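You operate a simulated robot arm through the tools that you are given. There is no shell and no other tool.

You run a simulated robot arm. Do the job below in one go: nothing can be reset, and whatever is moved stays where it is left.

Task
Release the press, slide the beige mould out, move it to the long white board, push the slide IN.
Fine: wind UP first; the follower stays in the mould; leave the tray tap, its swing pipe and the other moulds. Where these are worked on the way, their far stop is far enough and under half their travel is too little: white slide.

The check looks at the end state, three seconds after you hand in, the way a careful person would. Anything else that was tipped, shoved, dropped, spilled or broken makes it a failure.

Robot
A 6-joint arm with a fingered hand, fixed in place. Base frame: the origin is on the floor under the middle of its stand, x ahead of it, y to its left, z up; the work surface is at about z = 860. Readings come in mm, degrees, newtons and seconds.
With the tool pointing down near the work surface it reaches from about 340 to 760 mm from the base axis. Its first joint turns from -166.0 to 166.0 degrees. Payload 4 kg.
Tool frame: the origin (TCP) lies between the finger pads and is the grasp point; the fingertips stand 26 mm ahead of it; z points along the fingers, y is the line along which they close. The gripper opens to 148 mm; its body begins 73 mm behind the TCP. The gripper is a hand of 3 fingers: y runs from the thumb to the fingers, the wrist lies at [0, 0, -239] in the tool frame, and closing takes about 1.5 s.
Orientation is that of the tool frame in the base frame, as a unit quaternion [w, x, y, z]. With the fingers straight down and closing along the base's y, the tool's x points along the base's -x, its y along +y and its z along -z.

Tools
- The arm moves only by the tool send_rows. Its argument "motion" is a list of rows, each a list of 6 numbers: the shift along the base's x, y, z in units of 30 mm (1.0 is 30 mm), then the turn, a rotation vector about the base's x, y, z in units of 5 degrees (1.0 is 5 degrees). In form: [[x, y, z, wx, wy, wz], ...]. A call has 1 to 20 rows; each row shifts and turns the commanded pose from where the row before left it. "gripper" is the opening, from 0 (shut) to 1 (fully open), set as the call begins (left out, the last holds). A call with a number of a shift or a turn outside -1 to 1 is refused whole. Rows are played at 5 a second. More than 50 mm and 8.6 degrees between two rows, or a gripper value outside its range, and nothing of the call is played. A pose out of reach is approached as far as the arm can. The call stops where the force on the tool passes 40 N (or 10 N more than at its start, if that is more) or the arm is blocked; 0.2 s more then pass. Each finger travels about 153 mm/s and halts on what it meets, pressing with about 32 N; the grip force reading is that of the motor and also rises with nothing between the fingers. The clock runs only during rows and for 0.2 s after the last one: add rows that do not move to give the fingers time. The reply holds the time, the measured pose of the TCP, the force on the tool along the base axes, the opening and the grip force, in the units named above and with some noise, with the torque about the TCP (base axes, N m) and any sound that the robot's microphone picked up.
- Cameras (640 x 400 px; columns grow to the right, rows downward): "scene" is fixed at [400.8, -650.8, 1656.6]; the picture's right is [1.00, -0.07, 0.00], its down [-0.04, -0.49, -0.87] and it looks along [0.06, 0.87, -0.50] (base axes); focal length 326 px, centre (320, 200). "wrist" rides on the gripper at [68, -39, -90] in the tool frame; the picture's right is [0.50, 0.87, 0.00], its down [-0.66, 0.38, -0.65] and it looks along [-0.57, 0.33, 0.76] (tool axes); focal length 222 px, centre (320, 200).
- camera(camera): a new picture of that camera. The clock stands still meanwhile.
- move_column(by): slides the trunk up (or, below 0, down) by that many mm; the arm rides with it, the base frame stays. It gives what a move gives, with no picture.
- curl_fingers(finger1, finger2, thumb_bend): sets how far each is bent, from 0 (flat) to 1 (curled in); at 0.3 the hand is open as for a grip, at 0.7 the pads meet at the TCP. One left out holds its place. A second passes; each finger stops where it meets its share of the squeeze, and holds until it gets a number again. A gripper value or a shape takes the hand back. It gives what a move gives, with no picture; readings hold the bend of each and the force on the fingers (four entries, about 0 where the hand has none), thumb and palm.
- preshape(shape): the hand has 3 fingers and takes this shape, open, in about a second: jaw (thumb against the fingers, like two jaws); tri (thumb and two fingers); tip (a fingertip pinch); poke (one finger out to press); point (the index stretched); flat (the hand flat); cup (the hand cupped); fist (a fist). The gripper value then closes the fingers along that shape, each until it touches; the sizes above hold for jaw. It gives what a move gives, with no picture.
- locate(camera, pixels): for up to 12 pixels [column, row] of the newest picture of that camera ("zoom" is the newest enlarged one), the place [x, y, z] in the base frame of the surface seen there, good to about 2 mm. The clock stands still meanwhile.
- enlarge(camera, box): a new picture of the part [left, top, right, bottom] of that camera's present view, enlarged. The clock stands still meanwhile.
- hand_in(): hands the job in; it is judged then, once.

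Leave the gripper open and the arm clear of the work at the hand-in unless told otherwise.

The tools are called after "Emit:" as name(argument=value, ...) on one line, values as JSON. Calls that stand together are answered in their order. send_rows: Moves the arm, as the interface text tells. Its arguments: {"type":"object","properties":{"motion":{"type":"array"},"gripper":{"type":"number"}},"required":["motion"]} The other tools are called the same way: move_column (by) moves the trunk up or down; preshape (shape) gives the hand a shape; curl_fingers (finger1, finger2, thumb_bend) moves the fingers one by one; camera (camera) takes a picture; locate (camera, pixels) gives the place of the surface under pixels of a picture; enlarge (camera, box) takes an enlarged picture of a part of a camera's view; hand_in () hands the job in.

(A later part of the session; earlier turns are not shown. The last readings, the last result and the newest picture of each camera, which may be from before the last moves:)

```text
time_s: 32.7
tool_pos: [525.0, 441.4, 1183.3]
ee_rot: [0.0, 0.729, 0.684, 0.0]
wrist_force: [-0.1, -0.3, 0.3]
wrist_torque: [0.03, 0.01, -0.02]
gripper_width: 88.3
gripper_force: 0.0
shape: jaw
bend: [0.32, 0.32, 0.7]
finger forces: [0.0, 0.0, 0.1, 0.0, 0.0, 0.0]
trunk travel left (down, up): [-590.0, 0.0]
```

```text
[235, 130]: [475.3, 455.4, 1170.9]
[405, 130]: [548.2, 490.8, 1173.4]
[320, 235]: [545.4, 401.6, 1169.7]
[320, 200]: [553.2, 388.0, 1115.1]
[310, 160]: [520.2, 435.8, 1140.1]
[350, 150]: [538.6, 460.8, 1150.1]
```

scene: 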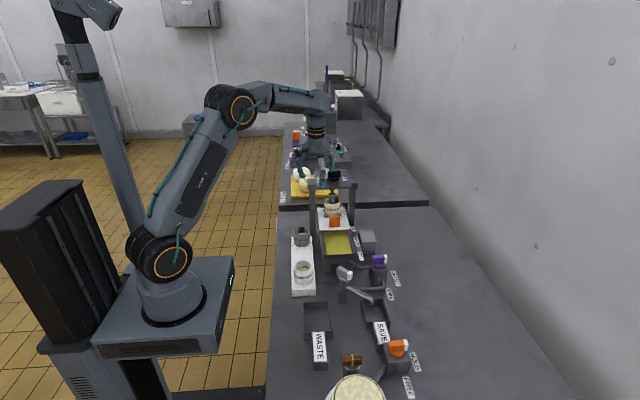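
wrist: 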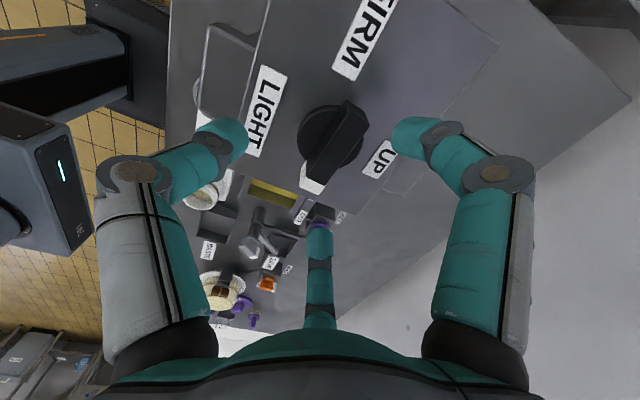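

Clear. Now moving diagonally down to (535,450,1158), then closing.

Emit:
send_rows(motion=[[0.3, 0.25, -0.25, 0, 0, 0], [0.03, 0.04, -0.35, 0, 0, 0], [0, 0, -0.27, 0, 0, 0], [0, 0, 0, 0, 0, 0]])

Emit:
camera(camera="wrist")

```text
time_s: 33.7
tool_pos: [534.6, 451.0, 1158.3]
ee_rot: [0.001, 0.729, 0.685, 0.0]
wrist_force: [-0.9, 0.4, 0.1]
wrist_torque: [0.03, 0.0, 0.0]
gripper_width: 88.0
gripper_force: 0.1
shape: jaw
bend: [0.32, 0.32, 0.7]
finger forces: [0.0, 0.1, 0.1, 0.0, 0.1, 0.1]
trunk travel left (down, up): [-590.0, 0.0]
```

```text
taken
```

wrist: 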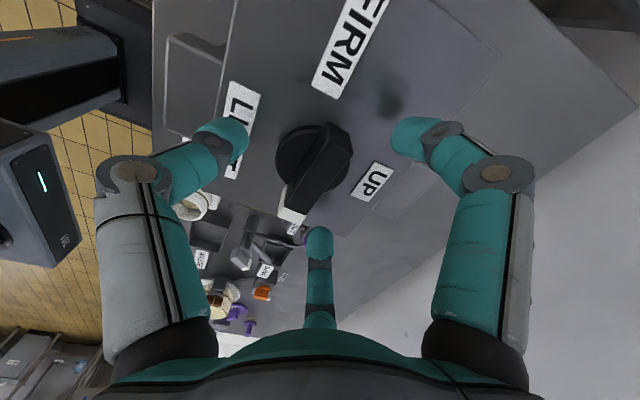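

The fingers surround the bar. Closing now.

Emit:
send_rows(motion=[[0, 0, 0, 0, 0, 0], [0, 0, 0, 0, 0, 0], [0, 0, 0, 0, 0, 0], [0, 0, 0, 0, 0, 0], [0, 0, 0, 0, 0, 0], [0, 0, 0, 0, 0, 0]], gripper=0.1)

Emit:
enlarge(camera="wrist", box=[240, 90, 400, 250])

```text
time_s: 35.1
tool_pos: [534.5, 450.8, 1157.3]
ee_rot: [0.001, 0.729, 0.684, 0.001]
wrist_force: [-1.8, -1.3, -6.5]
wrist_torque: [-0.02, 0.16, -0.01]
gripper_width: 14.4
gripper_force: 31.4
shape: jaw
bend: [0.74, 0.74, 0.7]
finger forces: [24.8, 25.0, 0.0, 0.1, 32.6, 0.1]
trunk travel left (down, up): [-590.0, 0.0]
```

```text
2.50 times, centred on (320, 170) of wrist
```

zoom: 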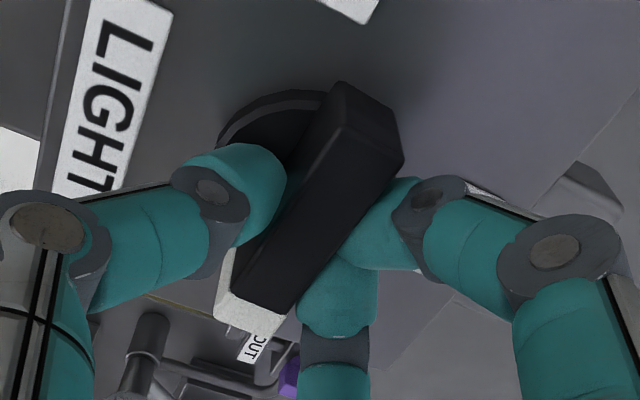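

Gripped symmetrically. Turning +75° first, in 5° rows along the arc.

Emit:
send_rows(motion=[[-0.002, 0.013, 0, 0, 0, 1], [-0.003, 0.013, 0, 0, 0, 1], [-0.004, 0.012, 0, 0, 0, 1], [-0.005, 0.012, 0, 0, 0, 1], [-0.006, 0.012, 0, 0, 0, 1], [-0.007, 0.011, 0, 0, 0, 1], [-0.008, 0.011, 0, 0, 0, 1], [-0.008, 0.01, 0, 0, 0, 1], [-0.009, 0.009, 0, 0, 0, 1], [-0.01, 0.008, 0, 0, 0, 1], [-0.011, 0.007, 0, 0, 0, 1], [-0.011, 0.006, 0, 0, 0, 1], [-0.012, 0.005, 0, 0, 0, 1], [-0.012, 0.004, 0, 0, 0, 1], [-0.013, 0.003, 0, 0, 0, 1], [0, 0, 0, 0, 0, 0]])

Emit:
enlarge(camera="wrist", box=[240, 90, 400, 250])

Emit:
enlarge(camera="scene", box=[300, 150, 370, 220])

```text
time_s: 38.5
tool_pos: [529.4, 454.8, 1156.9]
ee_rot: [0.001, 0.161, 0.987, 0.001]
wrist_force: [-3.5, 3.3, -6.8]
wrist_torque: [0.0, 0.1, -0.08]
gripper_width: 14.3
gripper_force: 32.3
shape: jaw
bend: [0.74, 0.74, 0.7]
finger forces: [28.8, 28.6, 0.0, 0.0, 31.4, 0.1]
trunk travel left (down, up): [-590.0, 0.0]
```

```text
2.50 times, centred on (320, 170) of wrist
```

zoom: 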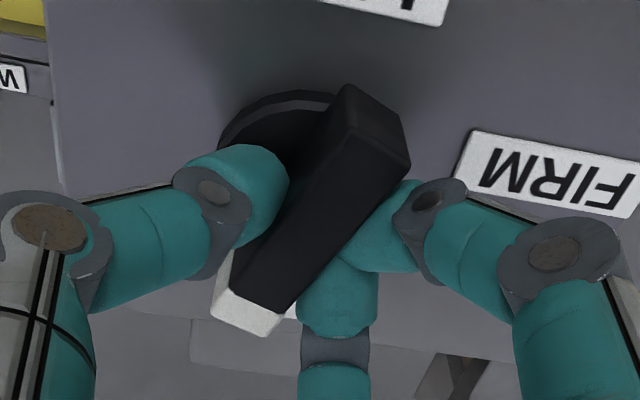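

```text
5.71 times, centred on (335, 185) of scene
```

zoom: 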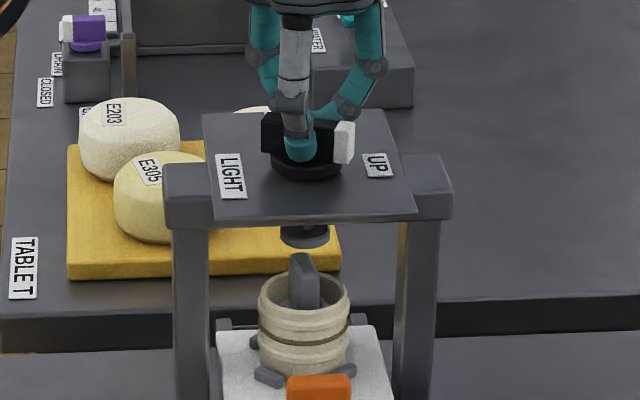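

The ram has risen well clear, and the follower's grip stands in the mould. About 27° remain to UP, so I'll turn +25° and check.

Emit:
send_rows(motion=[[-0.013, 0.002, 0, 0, 0, 1], [-0.013, 0.001, 0, 0, 0, 1], [-0.013, 0, 0, 0, 0, 1], [-0.013, -0.001, 0, 0, 0, 1], [-0.013, -0.002, 0, 0, 0, 1], [0, 0, 0, 0, 0, 0]])

Emit:
enlarge(camera="wrist", box=[240, 90, 400, 250])

Emit:
enlarge(camera="scene", box=[300, 150, 370, 220])

```text
time_s: 39.9
tool_pos: [528.0, 454.4, 1159.1]
ee_rot: [-0.001, -0.057, 0.998, 0.001]
wrist_force: [-4.4, 0.5, -6.0]
wrist_torque: [-0.03, 0.06, -0.2]
gripper_width: 14.5
gripper_force: 31.9
shape: jaw
bend: [0.74, 0.74, 0.7]
finger forces: [28.9, 29.0, 0.0, 0.1, 32.5, 0.0]
trunk travel left (down, up): [-590.0, 0.0]
```

```text
2.50 times, centred on (320, 170) of wrist
```

zoom: 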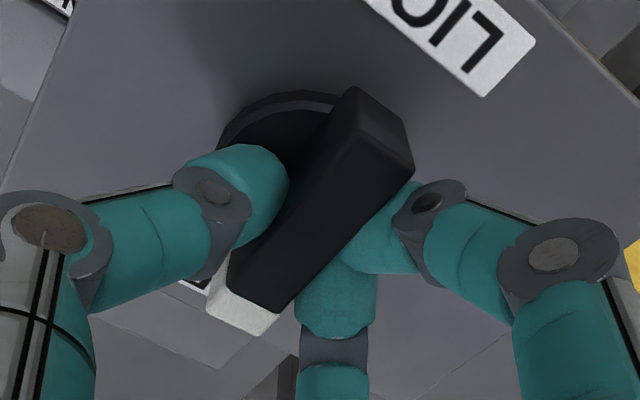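

```text
5.71 times, centred on (335, 185) of scene
```

zoom: 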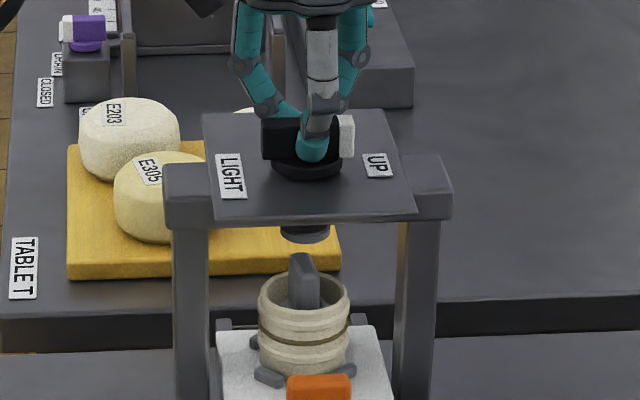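

Torque is up slightly at −0.2 N·m. I'll add +10° toward UP or its stop.

Emit:
send_rows(motion=[[-0.008, -0.001, 0, 0, 0, 0.6], [-0.008, -0.001, 0, 0, 0, 0.6], [-0.008, -0.002, 0, 0, 0, 0.8], [0, 0, 0, 0, 0, 0]])

Emit:
enlarge(camera="wrist", box=[240, 90, 400, 250])

Emit:
enlarge(camera="scene", box=[300, 150, 370, 220])

```text
time_s: 40.9
tool_pos: [526.8, 453.8, 1158.3]
ee_rot: [-0.001, -0.144, 0.99, 0.001]
wrist_force: [-9.4, -2.2, -5.6]
wrist_torque: [-0.17, 0.17, -0.31]
gripper_width: 14.2
gripper_force: 32.4
shape: jaw
bend: [0.74, 0.74, 0.7]
finger forces: [28.4, 33.4, 0.0, 0.1, 37.8, 0.0]
trunk travel left (down, up): [-590.0, 0.0]
```

```text
2.50 times, centred on (320, 170) of wrist
```

zoom: 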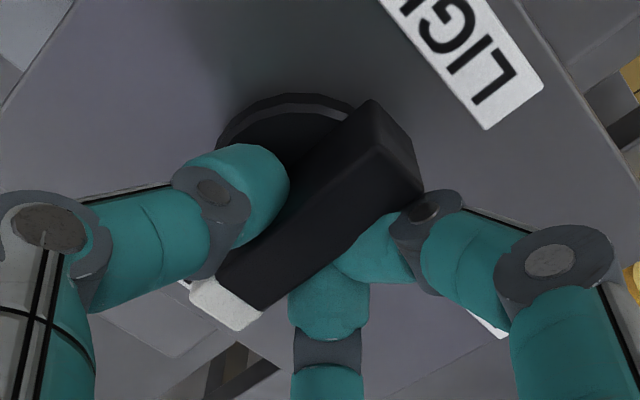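

```text
5.71 times, centred on (335, 185) of scene
```

zoom: 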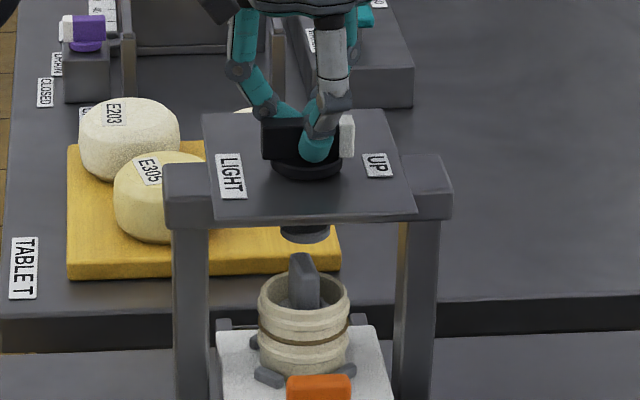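

The bar has hit its stop: it's starting to slip in the fingers and torque is at −0.31 N·m. That should be UP. I'll release, lift inward and check.

Emit:
send_rows(motion=[[0, 0, 0, 0, 0, 0], [0, 0, 0, 0, 0, 0], [0, 0, 0, 0, 0, 0], [0, 0, 0, 0, 0, 0], [0, 0, 0.4, 0, 0, 0], [0, 0, 0.45, 0, 0, 0], [-0.5, -0.5, 0.3, 0, 0, -0.6], [-0.6, -0.6, 0.3, 0, 0, -0.6], [-0.6, -0.6, 0.3, 0, 0, -0.6], [-0.5, -0.5, 0.2, 0, 0, -0.6], [0, 0, 0, 0, 0, 0]], gripper=0.6)

Emit:
camera(camera="wrist")

Emit:
enlarge(camera="scene", box=[280, 150, 400, 270])

```text
time_s: 43.3
tool_pos: [463.0, 388.8, 1214.8]
ee_rot: [0.001, -0.038, 0.999, 0.001]
wrist_force: [0.5, -0.4, -0.9]
wrist_torque: [0.01, 0.01, 0.03]
gripper_width: 88.1
gripper_force: 0.0
shape: jaw
bend: [0.32, 0.32, 0.7]
finger forces: [0.0, 0.1, 0.0, 0.0, 0.0, 0.0]
trunk travel left (down, up): [-590.0, 0.0]
```

```text
taken
```

wrist: 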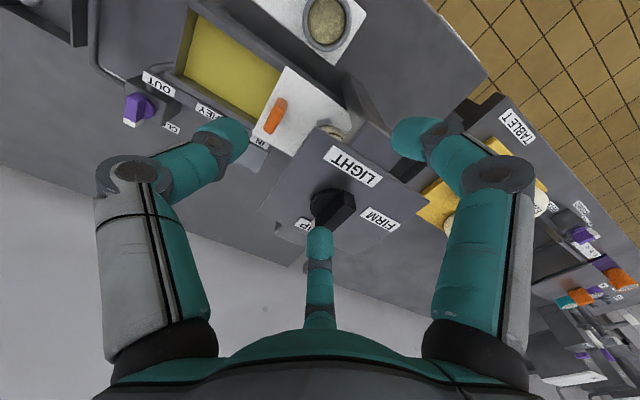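

```text
3.33 times, centred on (340, 210) of scene
```

zoom: 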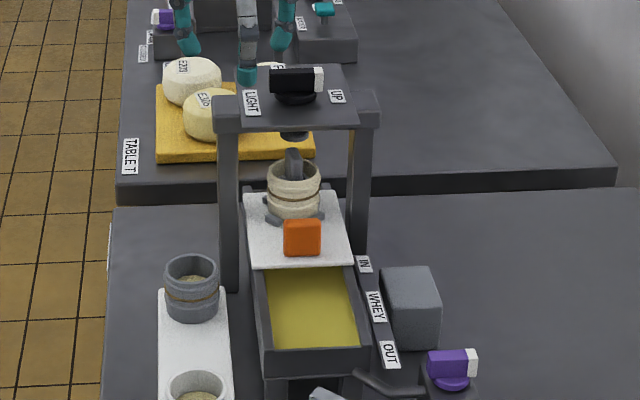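

UP confirmed: the white tip points at UP and the ram is fully raised. Next I'll measure the slide, handle, tray, mould, follower and board from the scene zoom.

Emit:
locate(camera="zoom", pixels=[[247, 268], [350, 263], [245, 200], [338, 197], [300, 222], [300, 245], [286, 222], [319, 222], [262, 350], [365, 345], [363, 264], [389, 354]])

Emit:
locate(camera="zoom", pixels=[[293, 152], [293, 165], [270, 178], [318, 178], [293, 190], [293, 210], [272, 218], [318, 215], [295, 135], [192, 262], [196, 380], [193, 340]])

Emit:
enlarge(camera="scene", box=[310, 170, 370, 230])

```text
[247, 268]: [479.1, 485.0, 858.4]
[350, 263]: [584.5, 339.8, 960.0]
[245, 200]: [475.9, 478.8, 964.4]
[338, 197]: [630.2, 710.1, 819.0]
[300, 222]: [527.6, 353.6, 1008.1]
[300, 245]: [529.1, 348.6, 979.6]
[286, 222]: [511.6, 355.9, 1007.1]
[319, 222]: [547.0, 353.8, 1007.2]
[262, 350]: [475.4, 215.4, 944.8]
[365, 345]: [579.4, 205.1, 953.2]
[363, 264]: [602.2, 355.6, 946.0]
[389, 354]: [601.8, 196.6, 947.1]
```

```text
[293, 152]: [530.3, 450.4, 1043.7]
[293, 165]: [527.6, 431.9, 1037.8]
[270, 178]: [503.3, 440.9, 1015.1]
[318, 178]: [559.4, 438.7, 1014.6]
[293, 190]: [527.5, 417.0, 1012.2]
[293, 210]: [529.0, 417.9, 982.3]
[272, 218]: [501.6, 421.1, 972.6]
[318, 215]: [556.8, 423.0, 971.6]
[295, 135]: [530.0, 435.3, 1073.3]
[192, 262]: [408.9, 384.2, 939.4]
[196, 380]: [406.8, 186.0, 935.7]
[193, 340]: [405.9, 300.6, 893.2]
```

```text
6.67 times, centred on (340, 200) of scene
```

zoom: 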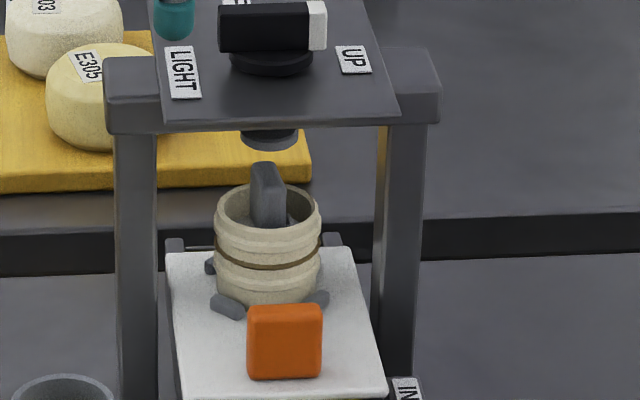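

I'll measure the press frame clearances, follower, lugs and handle in this latest zoom.

Emit:
locate(camera="zoom", pixels=[[270, 113], [270, 122], [130, 115], [135, 250], [400, 250], [268, 166], [268, 200], [285, 306], [228, 300], [318, 297], [182, 385], [375, 380]])

Emit:
enlarge(camera="wrist", box=[230, 60, 400, 200])

```text
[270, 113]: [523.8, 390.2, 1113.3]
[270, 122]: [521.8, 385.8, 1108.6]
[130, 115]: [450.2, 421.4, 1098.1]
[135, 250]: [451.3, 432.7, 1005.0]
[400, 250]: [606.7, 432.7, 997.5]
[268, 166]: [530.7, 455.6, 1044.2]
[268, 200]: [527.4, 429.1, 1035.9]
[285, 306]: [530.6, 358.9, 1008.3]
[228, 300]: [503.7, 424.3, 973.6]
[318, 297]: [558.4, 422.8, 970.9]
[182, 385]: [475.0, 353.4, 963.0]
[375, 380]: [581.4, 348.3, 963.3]
```

```text
2.86 times, centred on (315, 130) of wrist
```

zoom: 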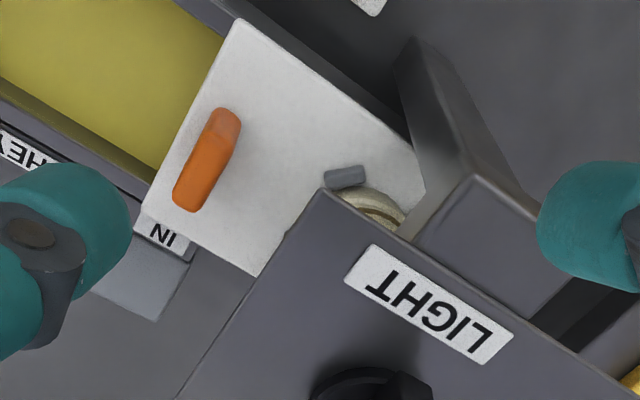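

The panel front edge is at y ≈ 386, z 1109–1115, so a vertical hand on the handle (y ≈ 358) would hit it; I'll tilt about 30° toward −y. First I'll check the heights of the tray tap and swing pipe near the OUT end.

Emit:
enlarge(camera="scene", box=[280, 215, 420, 335])

Emit:
locate(camera="zoom", pixels=[[300, 265], [265, 255], [400, 360], [445, 205], [450, 185], [340, 320], [300, 300], [325, 262], [350, 375], [215, 160], [110, 310], [100, 90]])

```text
3.33 times, centred on (350, 275) of scene
```

zoom: 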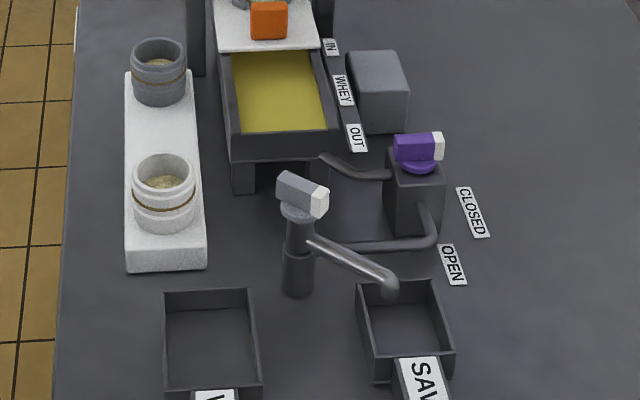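

```text
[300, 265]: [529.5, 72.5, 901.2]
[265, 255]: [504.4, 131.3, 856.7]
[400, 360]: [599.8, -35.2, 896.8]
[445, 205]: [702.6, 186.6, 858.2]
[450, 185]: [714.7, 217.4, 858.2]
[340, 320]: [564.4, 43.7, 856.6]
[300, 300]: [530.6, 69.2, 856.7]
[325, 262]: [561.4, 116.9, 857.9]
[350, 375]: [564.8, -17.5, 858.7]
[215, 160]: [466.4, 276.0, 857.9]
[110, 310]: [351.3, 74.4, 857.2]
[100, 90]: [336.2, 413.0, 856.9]
```

The swing-pipe post is at about (530,70). I'll locate the top of its grey/white lever, the purple tap, the tray front, and the board's moulds.

Emit:
locate(camera="zoom", pixels=[[290, 185], [318, 200], [300, 210], [300, 240], [390, 285], [280, 135], [280, 155], [412, 145], [165, 265], [128, 262], [200, 262], [196, 80]])

Emit:
locate(camera="zoom", pixels=[[158, 45], [135, 65], [185, 65], [160, 98], [163, 160], [135, 185], [193, 185], [163, 225], [165, 125], [130, 130], [197, 130], [270, 15]])

```text
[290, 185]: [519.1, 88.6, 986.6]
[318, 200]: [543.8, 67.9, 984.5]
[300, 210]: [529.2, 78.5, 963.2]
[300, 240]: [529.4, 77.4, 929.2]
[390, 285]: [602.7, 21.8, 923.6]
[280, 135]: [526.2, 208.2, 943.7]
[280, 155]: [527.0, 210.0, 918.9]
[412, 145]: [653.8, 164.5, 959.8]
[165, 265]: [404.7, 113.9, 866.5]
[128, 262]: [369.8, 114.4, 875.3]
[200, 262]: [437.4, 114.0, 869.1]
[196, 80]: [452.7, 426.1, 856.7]
```

```text
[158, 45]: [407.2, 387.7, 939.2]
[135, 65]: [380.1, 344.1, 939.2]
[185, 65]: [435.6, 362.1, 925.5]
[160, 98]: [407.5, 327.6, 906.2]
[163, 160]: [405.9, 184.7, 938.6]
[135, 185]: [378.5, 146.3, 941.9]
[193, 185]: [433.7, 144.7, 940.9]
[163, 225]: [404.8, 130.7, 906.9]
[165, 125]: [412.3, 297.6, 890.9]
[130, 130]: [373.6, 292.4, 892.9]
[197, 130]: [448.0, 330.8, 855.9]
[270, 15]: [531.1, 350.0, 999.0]
```

The lever on the swing pipe tops out at about z 990, at y 65–92, so a hand tilted 25° clears it. I'll back away from the press in −y, straighten yaw, tilt +25° about x, and come to about (530,299,1090) with the fingers partly closed at 0.36.

Emit:
send_rows(motion=[[0, -1, 0, 0, 0, -0.3], [0, -1, 0, 0, 0, -0.3], [0, -1, 0, 0, 0, -0.28], [0.45, 0, -0.83, 1, 0, 0], [0.45, 0, -0.83, 1, 0, 0], [0.45, 0, -0.83, 1, 0, 0], [0.45, 0, -0.83, 1, 0, 0], [0.45, 0, -0.83, 1, 0, 0], [0, 0, 0, 0, 0, 0]], gripper=0.36)

Emit:
camera(camera="wrist")

Emit:
camera(camera="scene")

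```text
time_s: 45.3
tool_pos: [530.9, 299.2, 1089.4]
ee_rot: [-0.001, -0.001, 0.976, 0.217]
wrist_force: [0.1, -0.2, 0.0]
wrist_torque: [0.0, 0.0, 0.02]
gripper_width: 53.6
gripper_force: 0.1
shape: jaw
bend: [0.77, 0.77, 0.7]
finger forces: [0.0, 0.1, 0.0, 0.0, 0.0, 0.0]
trunk travel left (down, up): [-590.0, 0.0]
```

```text
taken
```

wrist: 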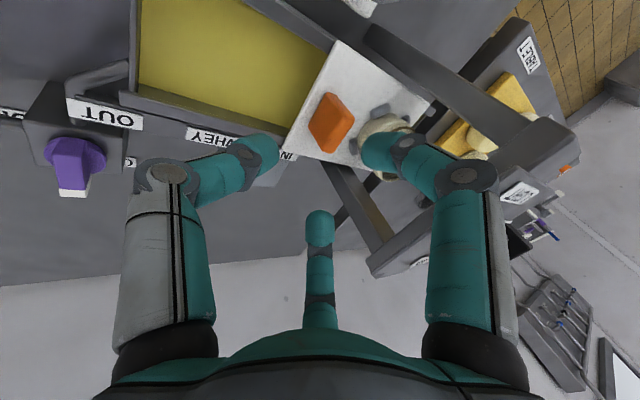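

```text
taken
```

scene: 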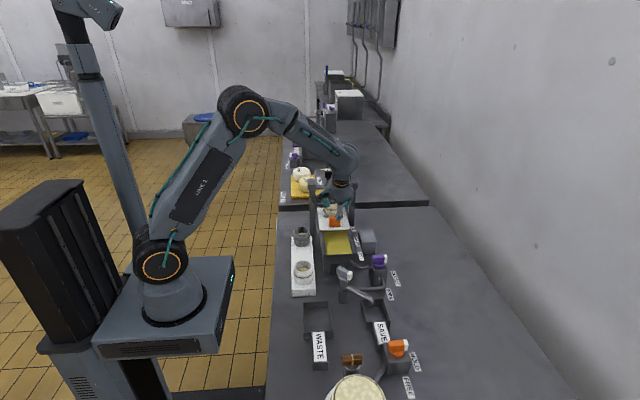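

Tilted and in place. I'll locate the fingertips and the handle precisely from this view.

Emit:
locate(camera="wrist", pixels=[[265, 150], [372, 150], [320, 222], [318, 213], [325, 95], [340, 105], [320, 115], [345, 120], [352, 112], [330, 145], [312, 128], [385, 120]])

Emit:
enlarge(camera="wrist", box=[260, 50, 460, 200])

```text
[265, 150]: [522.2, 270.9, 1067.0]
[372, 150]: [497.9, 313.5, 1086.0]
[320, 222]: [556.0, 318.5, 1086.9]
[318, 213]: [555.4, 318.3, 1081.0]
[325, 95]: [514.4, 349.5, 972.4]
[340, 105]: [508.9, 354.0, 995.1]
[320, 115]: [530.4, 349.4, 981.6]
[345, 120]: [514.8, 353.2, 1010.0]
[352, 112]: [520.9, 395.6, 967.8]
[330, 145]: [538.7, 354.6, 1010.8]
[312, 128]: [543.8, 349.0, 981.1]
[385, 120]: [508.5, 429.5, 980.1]
```

```text
2.67 times, centred on (360, 125) of wrist
```

zoom: 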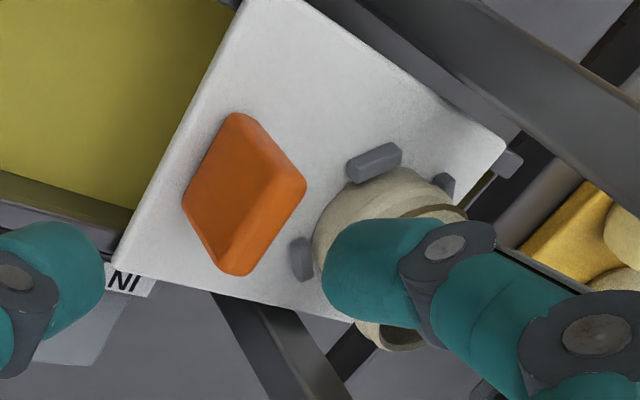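

I'll check the handle's back edge and thickness in this zoom.

Emit:
locate(camera="zoom", pixels=[[300, 175], [303, 190], [285, 160], [270, 215], [255, 262], [245, 268], [290, 200], [260, 140], [302, 258], [375, 160], [445, 185], [510, 160]])

```text
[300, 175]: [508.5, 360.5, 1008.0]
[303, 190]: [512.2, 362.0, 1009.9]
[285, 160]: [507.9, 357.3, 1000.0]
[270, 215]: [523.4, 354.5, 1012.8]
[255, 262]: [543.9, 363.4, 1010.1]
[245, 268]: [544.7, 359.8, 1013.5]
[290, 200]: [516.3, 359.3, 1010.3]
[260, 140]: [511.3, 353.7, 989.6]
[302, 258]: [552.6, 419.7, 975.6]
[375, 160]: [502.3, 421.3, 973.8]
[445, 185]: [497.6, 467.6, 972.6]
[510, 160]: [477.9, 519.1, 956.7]
```

The handle spans x 508–546, y 349–364, top z ≈ 1011. I'll lower to z 1035, then move to y 360 with the fingertips passing above the handle, and check.

Emit:
send_rows(motion=[[0, 0, -0.9, 0, 0, 0], [0, 0, -0.9, 0, 0, 0], [-0.03, 0.68, 0, 0, 0, 0], [-0.03, 0.68, 0, 0, 0, 0], [-0.03, 0.67, 0, 0, 0, 0], [0, 0, 0, 0, 0, 0]], gripper=0.42)

Emit:
camera(camera="wrist")

Emit:
enlarge(camera="scene", box=[290, 150, 390, 250])

```text
time_s: 46.7
tool_pos: [527.6, 359.6, 1037.3]
ee_rot: [-0.001, 0.0, 0.976, 0.217]
wrist_force: [-0.3, -0.2, -0.6]
wrist_torque: [-0.01, -0.01, 0.01]
gripper_width: 62.0
gripper_force: 0.0
shape: jaw
bend: [0.77, 0.77, 0.7]
finger forces: [0.0, 0.1, 0.0, 0.1, 0.1, 0.1]
trunk travel left (down, up): [-590.0, 0.0]
```

```text
taken
```

wrist: 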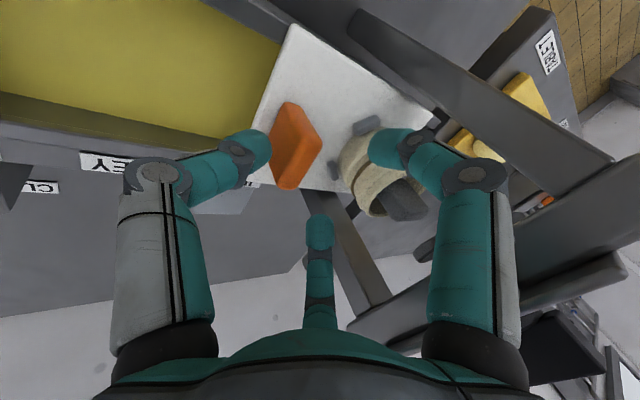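

```text
4.00 times, centred on (340, 200) of scene
```

zoom: 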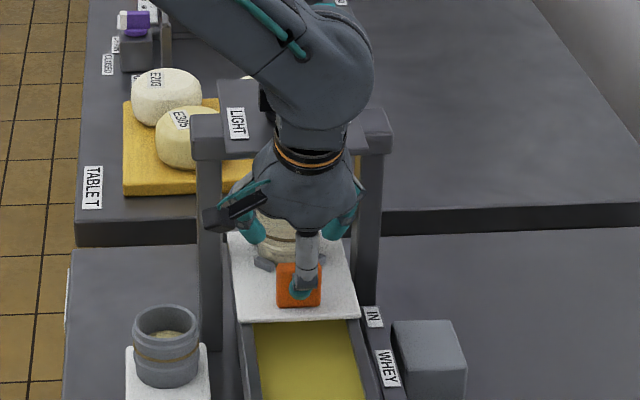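

Clear of the panel. Descending to z ≈ 1001 with the thumb in front and the fingers behind the handle.

Emit:
send_rows(motion=[[0, 0, -0.4, 0, 0, 0], [0, 0, -0.4, 0, 0, 0], [0, 0, -0.4, 0, 0, 0], [0, 0, 0, 0, 0, 0]])

Emit:
camera(camera="wrist")

Emit:
enlarge(camera="scene", box=[290, 150, 390, 250])

```text
time_s: 47.7
tool_pos: [528.2, 358.9, 1001.0]
ee_rot: [0.0, 0.001, 0.976, 0.218]
wrist_force: [-0.1, -0.5, 0.5]
wrist_torque: [-0.01, 0.01, -0.02]
gripper_width: 61.7
gripper_force: 0.0
shape: jaw
bend: [0.77, 0.77, 0.7]
finger forces: [0.0, 0.1, 0.0, 0.0, 0.0, 0.1]
trunk travel left (down, up): [-590.0, 0.0]
```

```text
taken
```

wrist: 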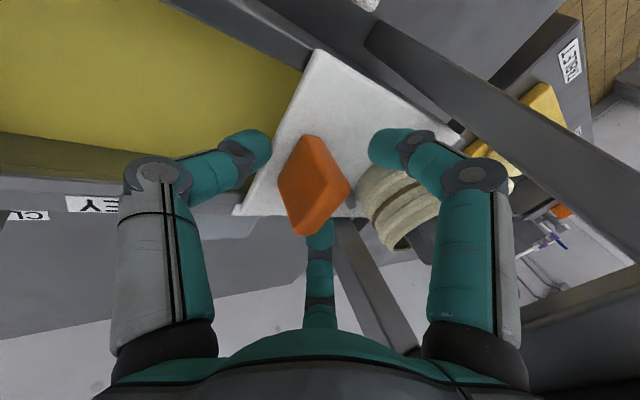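

```text
4.00 times, centred on (340, 200) of scene
```

zoom: 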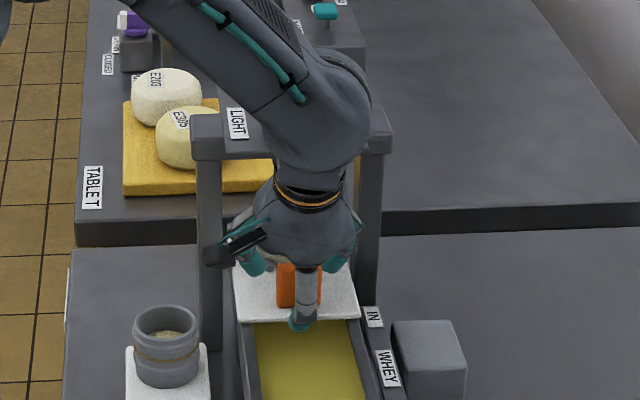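

The thumb is in front and both fingers are behind. Closing on the handle.

Emit:
send_rows(motion=[[0, 0, 0, 0, 0, 0], [0, 0, 0, 0, 0, 0], [0, 0, 0, 0, 0, 0], [0, 0, 0, 0, 0, 0], [0, 0, 0, 0, 0, 0]], gripper=0.1)

Emit:
camera(camera="wrist")

```text
time_s: 48.9
tool_pos: [528.6, 357.7, 1002.5]
ee_rot: [0.001, -0.001, 0.976, 0.219]
wrist_force: [2.5, -18.9, 6.9]
wrist_torque: [-1.96, -0.05, 0.03]
gripper_width: 25.8
gripper_force: 32.0
shape: jaw
bend: [0.75, 0.75, 0.7]
finger forces: [20.6, 21.3, 0.1, 0.0, 62.4, 0.0]
trunk travel left (down, up): [-590.0, 0.0]
```

```text
taken
```

wrist: 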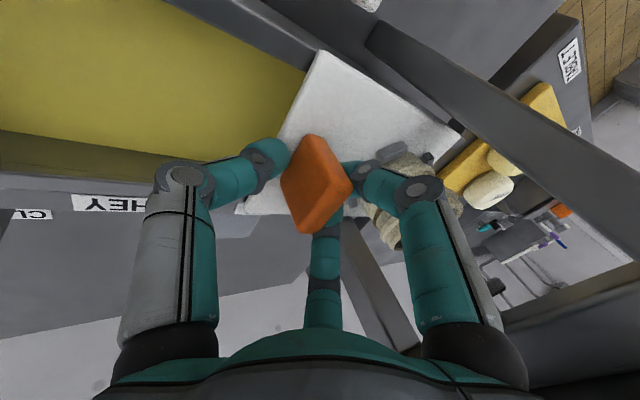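

The handle is gripped, width 25.8. The reaction is in −y because the slide sits against its IN end. I'll pull −y slowly at 6–9 mm per row.

Emit:
send_rows(motion=[[0, -0.1, 0, 0, 0, 0], [0, -0.2, 0, 0, 0, 0], [0, -0.2, 0, 0, 0, 0], [0, -0.25, 0, 0, 0, 0], [0, -0.25, 0, 0, 0, 0], [0, -0.25, 0, 0, 0, 0], [0, 0, 0, 0, 0, 0]])

Emit:
enlarge(camera="scene", box=[290, 150, 390, 250])

```text
time_s: 50.5
tool_pos: [528.5, 322.2, 1002.0]
ee_rot: [-0.001, 0.001, 0.976, 0.218]
wrist_force: [8.1, -0.2, 2.3]
wrist_torque: [-1.12, -0.23, 0.15]
gripper_width: 24.9
gripper_force: 32.2
shape: jaw
bend: [0.75, 0.75, 0.7]
finger forces: [24.9, 26.3, 0.1, 0.0, 44.9, 0.1]
trunk travel left (down, up): [-590.0, 0.0]
```

```text
4.00 times, centred on (340, 200) of scene
```

zoom: 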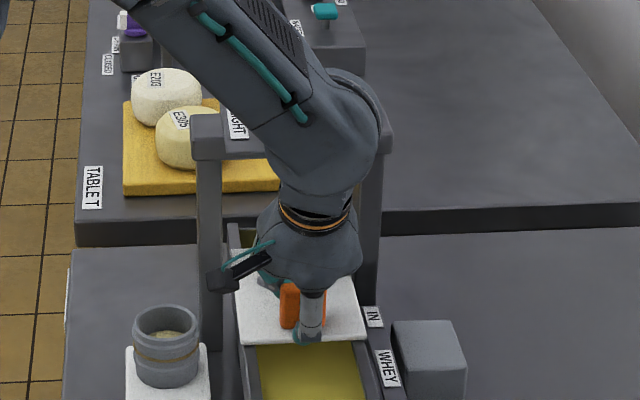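

The slide follows with a small side force of 8 N in x. I'll continue with a slight +x correction.

Emit:
send_rows(motion=[[0.02, -0.2, 0, 0, 0, 0], [0.02, -0.25, 0, 0, 0, 0], [0.01, -0.25, 0, 0, 0, 0], [0, -0.25, 0, 0, 0, 0], [0, -0.25, 0, 0, 0, 0], [0, -0.25, 0, 0, 0, 0], [0, -0.25, 0, 0, 0, 0], [0, -0.25, 0, 0, 0, 0], [0, -0.25, 0, 0, 0, 0], [0, -0.15, 0, 0, 0, 0], [0, 0, 0, 0, 0, 0]])

Emit:
enlarge(camera="scene", box=[280, 160, 400, 280])

```text
time_s: 52.9
tool_pos: [527.8, 252.1, 1001.7]
ee_rot: [-0.001, 0.0, 0.976, 0.218]
wrist_force: [-5.2, 0.3, -10.3]
wrist_torque: [-1.01, 0.23, -0.08]
gripper_width: 24.9
gripper_force: 32.5
shape: jaw
bend: [0.75, 0.75, 0.7]
finger forces: [23.9, 24.8, 0.0, 0.0, 38.9, 0.0]
trunk travel left (down, up): [-590.0, 0.0]
```

```text
3.33 times, centred on (340, 220) of scene
```

zoom: 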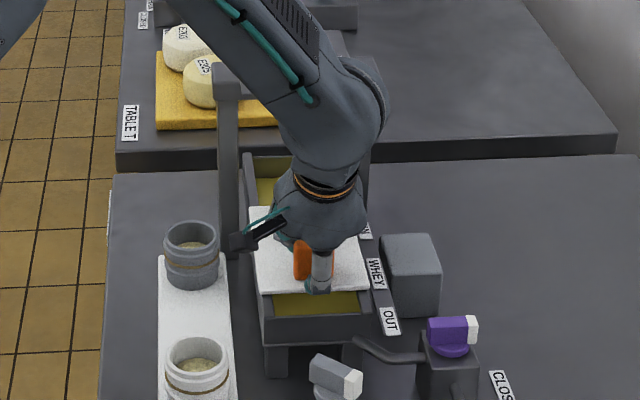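

The slide is out about 105 mm. I'll check the mould in the wrist view before continuing.

Emit:
camera(camera="wrist")

```text
taken
```

wrist: 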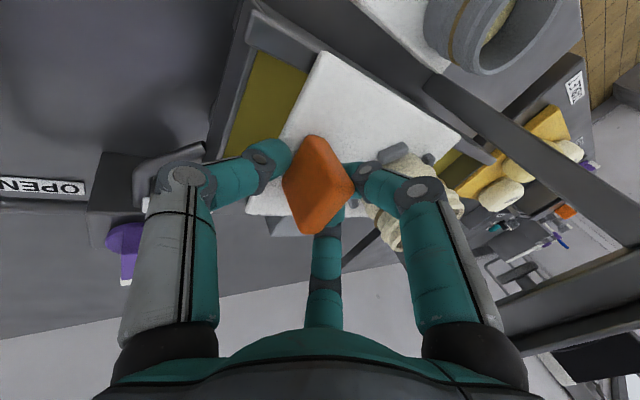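

The mould is riding along on the plate. I'll continue slowly toward the OUT stop.

Emit:
send_rows(motion=[[0, -0.15, 0, 0, 0, 0], [0, -0.2, 0, 0, 0, 0], [0, -0.2, 0, 0, 0, 0], [0, -0.15, 0, 0, 0, 0], [0, -0.15, 0, 0, 0, 0], [0, -0.1, 0, 0, 0, 0], [0, -0.1, 0, 0, 0, 0], [0, -0.1, 0, 0, 0, 0], [0, 0, 0, 0, 0, 0]])

Emit:
enlarge(camera="scene", box=[280, 160, 400, 280])

```text
time_s: 54.9
tool_pos: [529.4, 217.7, 1001.4]
ee_rot: [0.001, 0.0, 0.976, 0.217]
wrist_force: [-6.4, 0.5, -9.4]
wrist_torque: [-1.04, 0.32, -0.08]
gripper_width: 25.0
gripper_force: 31.7
shape: jaw
bend: [0.75, 0.75, 0.7]
finger forces: [24.2, 25.1, 0.0, 0.0, 38.7, 0.0]
trunk travel left (down, up): [-590.0, 0.0]
```

```text
3.33 times, centred on (340, 220) of scene
```

zoom: 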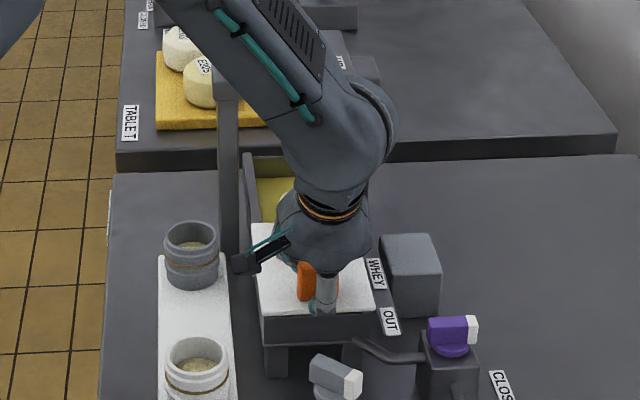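

The plate's front edge is level with the tray front. I'll ease on at 2–3 mm per row until it meets its stop.

Emit:
send_rows(motion=[[0, -0.1, 0, 0, 0, 0], [0, -0.1, 0, 0, 0, 0], [0, -0.1, 0, 0, 0, 0], [0, -0.1, 0, 0, 0, 0], [0, -0.1, 0, 0, 0, 0], [0, 0, 0, 0, 0, 0]])

```text
time_s: 56.3
tool_pos: [528.6, 202.2, 1001.5]
ee_rot: [-0.001, -0.001, 0.976, 0.216]
wrist_force: [-6.4, -0.5, -14.8]
wrist_torque: [-1.0, 0.24, -0.06]
gripper_width: 24.8
gripper_force: 31.9
shape: jaw
bend: [0.75, 0.75, 0.7]
finger forces: [23.4, 24.0, 0.1, 0.1, 37.5, 0.1]
trunk travel left (down, up): [-590.0, 0.0]
```

Still free at 155 mm of travel. The IN and OUT labels are 159 mm apart, so I'll ease a few more mm.

Emit:
send_rows(motion=[[0, -0.1, 0, 0, 0, 0], [0, -0.07, 0, 0, 0, 0], [0, -0.07, 0, 0, 0, 0], [0, 0, 0, 0, 0, 0]])

Emit:
enlarge(camera="scene", box=[280, 160, 400, 280])

Emit:
camera(camera="wrist")

```text
time_s: 57.3
tool_pos: [528.9, 194.7, 1002.8]
ee_rot: [-0.001, -0.002, 0.976, 0.217]
wrist_force: [-4.4, 7.1, -12.6]
wrist_torque: [-0.86, 0.22, -0.09]
gripper_width: 24.5
gripper_force: 31.9
shape: jaw
bend: [0.75, 0.75, 0.7]
finger forces: [25.6, 26.6, 0.0, 0.0, 33.8, 0.0]
trunk travel left (down, up): [-590.0, 0.0]
```

```text
3.33 times, centred on (340, 220) of scene
```

zoom: 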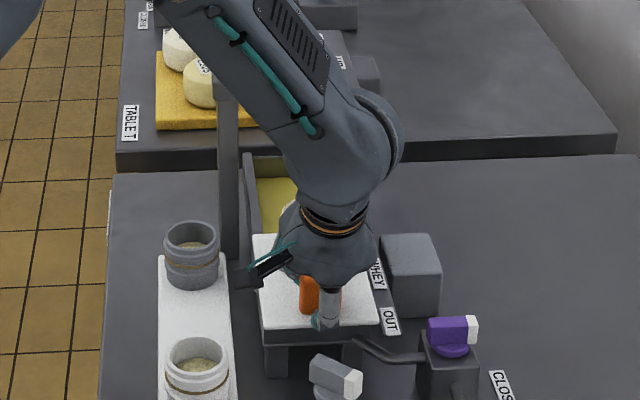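

```text
taken
```

wrist: 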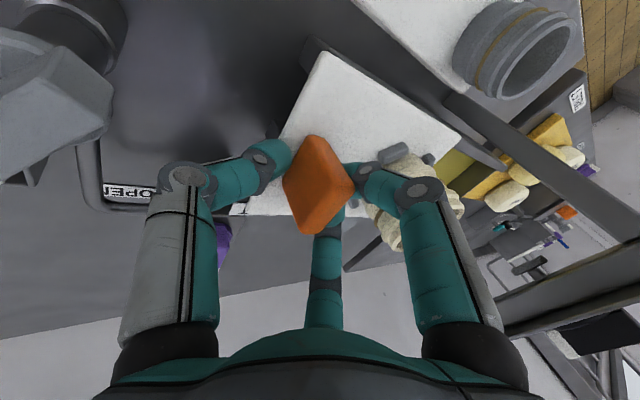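

Now +7 N in y, so the OUT stop is reached. I'll open to 0.42 (the same clearance as my approach) and lift straight up.

Emit:
send_rows(motion=[[0, 0, 0, 0, 0, 0], [0, 0, 0, 0, 0, 0], [0, 0, 0, 0, 0, 0], [0, 0, 0.4, 0, 0, 0], [0, 0, 0.6, 0, 0, 0], [0, 0, 0.8, 0, 0, 0], [0, 0, 1, 0, 0, 0], [0, 0, 1, 0, 0, 0], [0, 0, 0, 0, 0, 0]], gripper=0.42)

Emit:
camera(camera="wrist")

Emit:
enlarge(camera="scene", box=[280, 160, 400, 280])

```text
time_s: 59.3
tool_pos: [529.2, 194.4, 1116.4]
ee_rot: [0.0, 0.0, 0.976, 0.217]
wrist_force: [0.1, -0.8, -0.2]
wrist_torque: [0.02, 0.02, 0.0]
gripper_width: 61.7
gripper_force: 0.0
shape: jaw
bend: [0.77, 0.77, 0.7]
finger forces: [0.1, 0.1, 0.0, 0.0, 0.0, 0.0]
trunk travel left (down, up): [-590.0, 0.0]
```

```text
taken
```

wrist: 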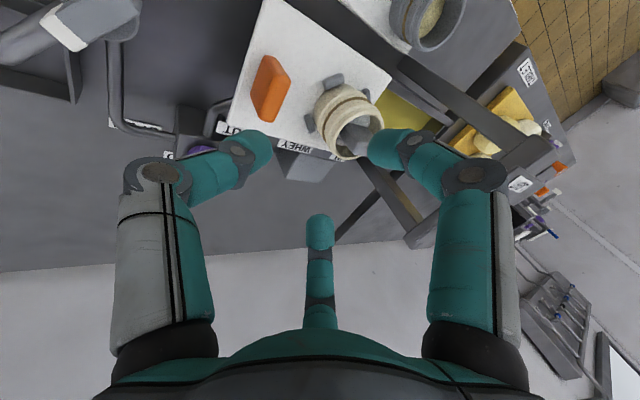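

```text
3.33 times, centred on (340, 220) of scene
```

zoom: 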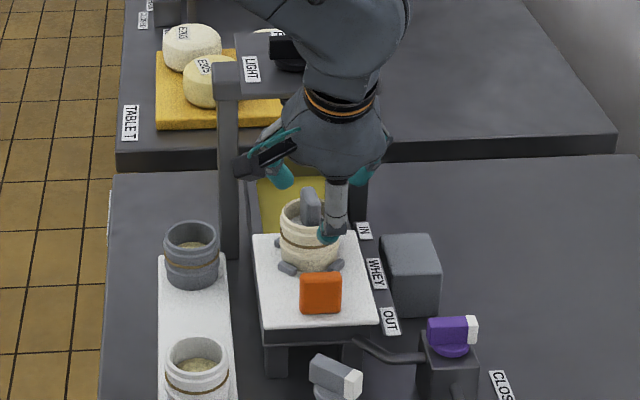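

The slide is OUT and the mould with its follower stands between its lugs. I'll measure the mould and follower at their new position.

Emit:
enlarge(camera="wrist", box=[220, 40, 420, 190])

Emit:
locate(camera="zoom", pixels=[[315, 145], [385, 135], [345, 190], [435, 225], [385, 110], [335, 210], [370, 250], [420, 190], [430, 260], [370, 220], [310, 110], [255, 230]])

```text
2.67 times, centred on (320, 115) of wrist
```

zoom: 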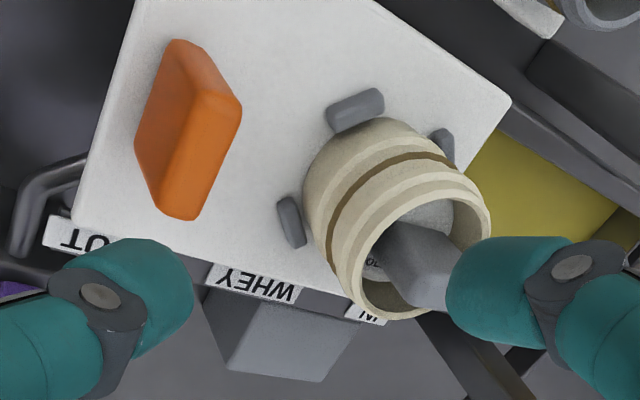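

```text
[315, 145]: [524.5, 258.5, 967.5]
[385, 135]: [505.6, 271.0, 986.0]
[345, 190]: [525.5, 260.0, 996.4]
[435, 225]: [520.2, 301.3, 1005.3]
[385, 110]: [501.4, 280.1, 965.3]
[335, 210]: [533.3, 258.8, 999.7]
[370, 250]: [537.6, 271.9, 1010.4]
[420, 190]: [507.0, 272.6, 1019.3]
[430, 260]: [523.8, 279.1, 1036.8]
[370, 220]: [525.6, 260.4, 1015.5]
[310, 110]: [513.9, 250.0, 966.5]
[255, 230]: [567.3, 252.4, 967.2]
```

The mould's front is at y ≈ 258, so its centre is about (530,287), with the rim at z ≈ 1018 and the follower grip top at ≈ 1040. I'll untilt and move above it at z ≈ 1125, opening to 0.65.

Emit:
send_rows(motion=[[0, 0.5, 0.1, -1, 0, 0], [0, 0.6, 0.1, -1, 0, 0], [0, 0.7, 0.1, -1, 0, 0], [0.02, 0.7, 0, -1, 0, 0], [0.01, 0.6, 0, -1, 0, 0], [0, 0, 0, 0, 0, 0]], gripper=0.65)

Emit:
camera(camera="wrist")

Emit:
enlarge(camera="scene", box=[280, 160, 400, 280])

```text
time_s: 60.7
tool_pos: [528.8, 287.8, 1125.5]
ee_rot: [0.0, -0.001, 1.0, -0.001]
wrist_force: [-0.4, -0.3, 0.0]
wrist_torque: [-0.03, -0.02, 0.02]
gripper_width: 95.9
gripper_force: 0.2
shape: jaw
bend: [0.3, 0.3, 0.7]
finger forces: [0.0, 0.0, 0.1, 0.0, 0.1, 0.0]
trunk travel left (down, up): [-590.0, 0.0]
```

```text
taken
```

wrist: 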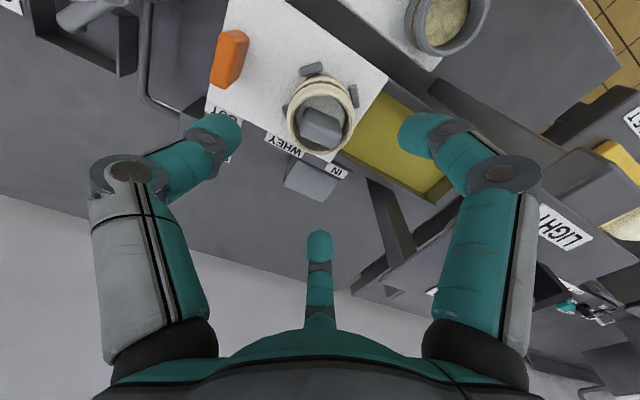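

```text
3.33 times, centred on (340, 220) of scene
```

zoom: 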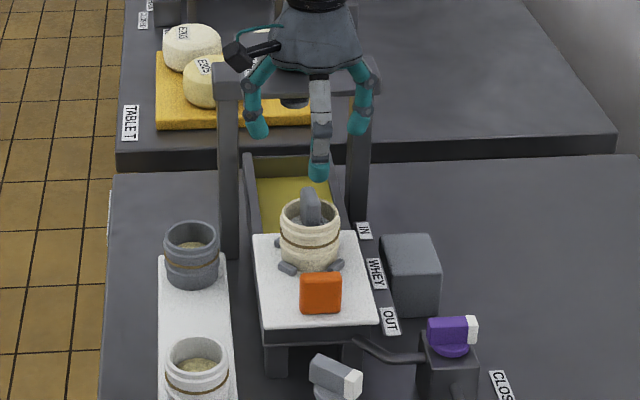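

The mould is fully visible now at (320,113) in the wrist view. I'll enlarge it and measure the rim all around.

Emit:
enlarge(camera="wrist", box=[240, 40, 400, 190])

Emit:
locate(camera="wrist", pixels=[[290, 110], [355, 105], [325, 80], [318, 152], [345, 140], [300, 140], [320, 130], [308, 72], [286, 108], [355, 92], [300, 85], [348, 88]])

```text
2.67 times, centred on (320, 115) of wrist
```

zoom: 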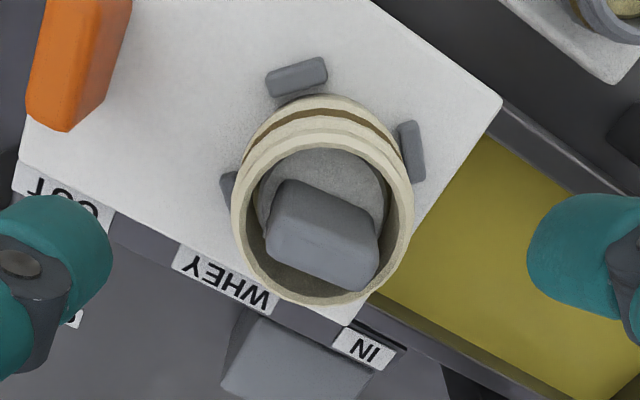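

```text
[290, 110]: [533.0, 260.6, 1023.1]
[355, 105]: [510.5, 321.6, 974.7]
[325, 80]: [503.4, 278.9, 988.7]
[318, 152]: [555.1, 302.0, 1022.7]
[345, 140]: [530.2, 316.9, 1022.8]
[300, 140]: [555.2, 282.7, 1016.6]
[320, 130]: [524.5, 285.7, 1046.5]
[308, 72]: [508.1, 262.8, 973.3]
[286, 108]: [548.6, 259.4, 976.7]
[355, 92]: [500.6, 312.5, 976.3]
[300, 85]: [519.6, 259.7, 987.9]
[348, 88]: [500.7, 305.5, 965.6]
```

Rim top z ≈ 1023, centre ≈ (529.5,288.5), radius ≈ 29, lugs up to z ≈ 977. For clearance at the board (tray wall on +x, other moulds on ±y), I'll turn the hand yaw to −90° so the thumb faces −x.

Emit:
send_rows(motion=[[0, 0, 0, 0, 0, -1], [0, 0, 0, 0, 0, -1], [0, 0, 0, 0, 0, -1], [0, 0, 0, 0, 0, -1], [0, 0, 0, 0, 0, -1], [0, 0, 0, 0, 0, -1], [0, 0, 0, 0, 0, -1], [0, 0, 0, 0, 0, -1], [0, 0, 0, 0, 0, -1], [0, 0, 0, 0, 0, -1], [0, 0, 0, 0, 0, -1], [0, 0, 0, 0, 0, -1], [0, 0, 0, 0, 0, -1], [0, 0, 0, 0, 0, -1], [0, 0, 0, 0, 0, -1], [0, 0, 0, 0, 0, -1], [0, 0, 0, 0, 0, -1], [0, 0, 0, 0, 0, -1], [0, 0, 0, 0, 0, 0]])

Emit:
camera(camera="wrist")

```text
time_s: 64.7
tool_pos: [530.0, 286.8, 1125.0]
ee_rot: [0.0, 0.707, 0.707, 0.0]
wrist_force: [-0.8, -0.1, -1.2]
wrist_torque: [-0.03, 0.02, 0.03]
gripper_width: 95.8
gripper_force: 0.0
shape: jaw
bend: [0.3, 0.3, 0.7]
finger forces: [0.0, 0.1, 0.1, 0.0, 0.0, 0.1]
trunk travel left (down, up): [-590.0, 0.0]
```

```text
taken
```

wrist: 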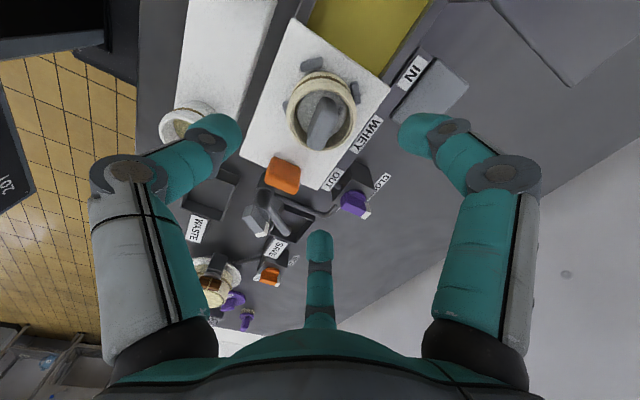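

I'll cross-check the mould centre from this other viewing direction, plus the fingertip positions.

Emit:
enlarge(camera="wrist", box=[240, 40, 400, 190])

Emit:
locate(camera="wrist", pixels=[[289, 115], [355, 120], [320, 152], [298, 140], [345, 145], [320, 84], [228, 130], [408, 128], [320, 240], [318, 130]])

```text
2.67 times, centred on (320, 115) of wrist
```

zoom: 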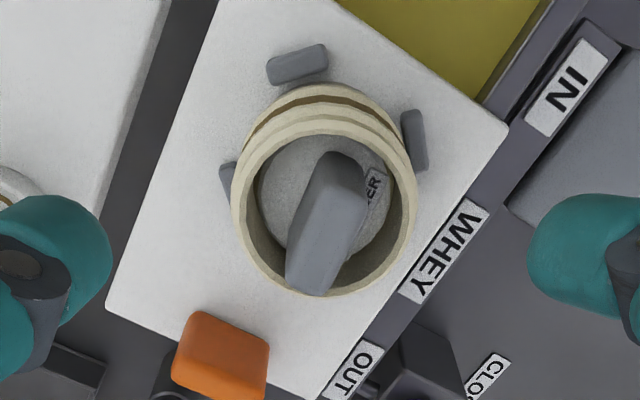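

```text
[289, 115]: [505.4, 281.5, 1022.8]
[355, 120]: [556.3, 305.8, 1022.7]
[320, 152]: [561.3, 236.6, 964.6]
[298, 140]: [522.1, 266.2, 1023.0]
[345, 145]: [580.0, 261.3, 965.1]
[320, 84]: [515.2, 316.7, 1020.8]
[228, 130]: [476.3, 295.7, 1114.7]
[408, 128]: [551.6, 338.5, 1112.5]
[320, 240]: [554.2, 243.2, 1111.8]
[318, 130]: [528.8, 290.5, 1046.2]
```

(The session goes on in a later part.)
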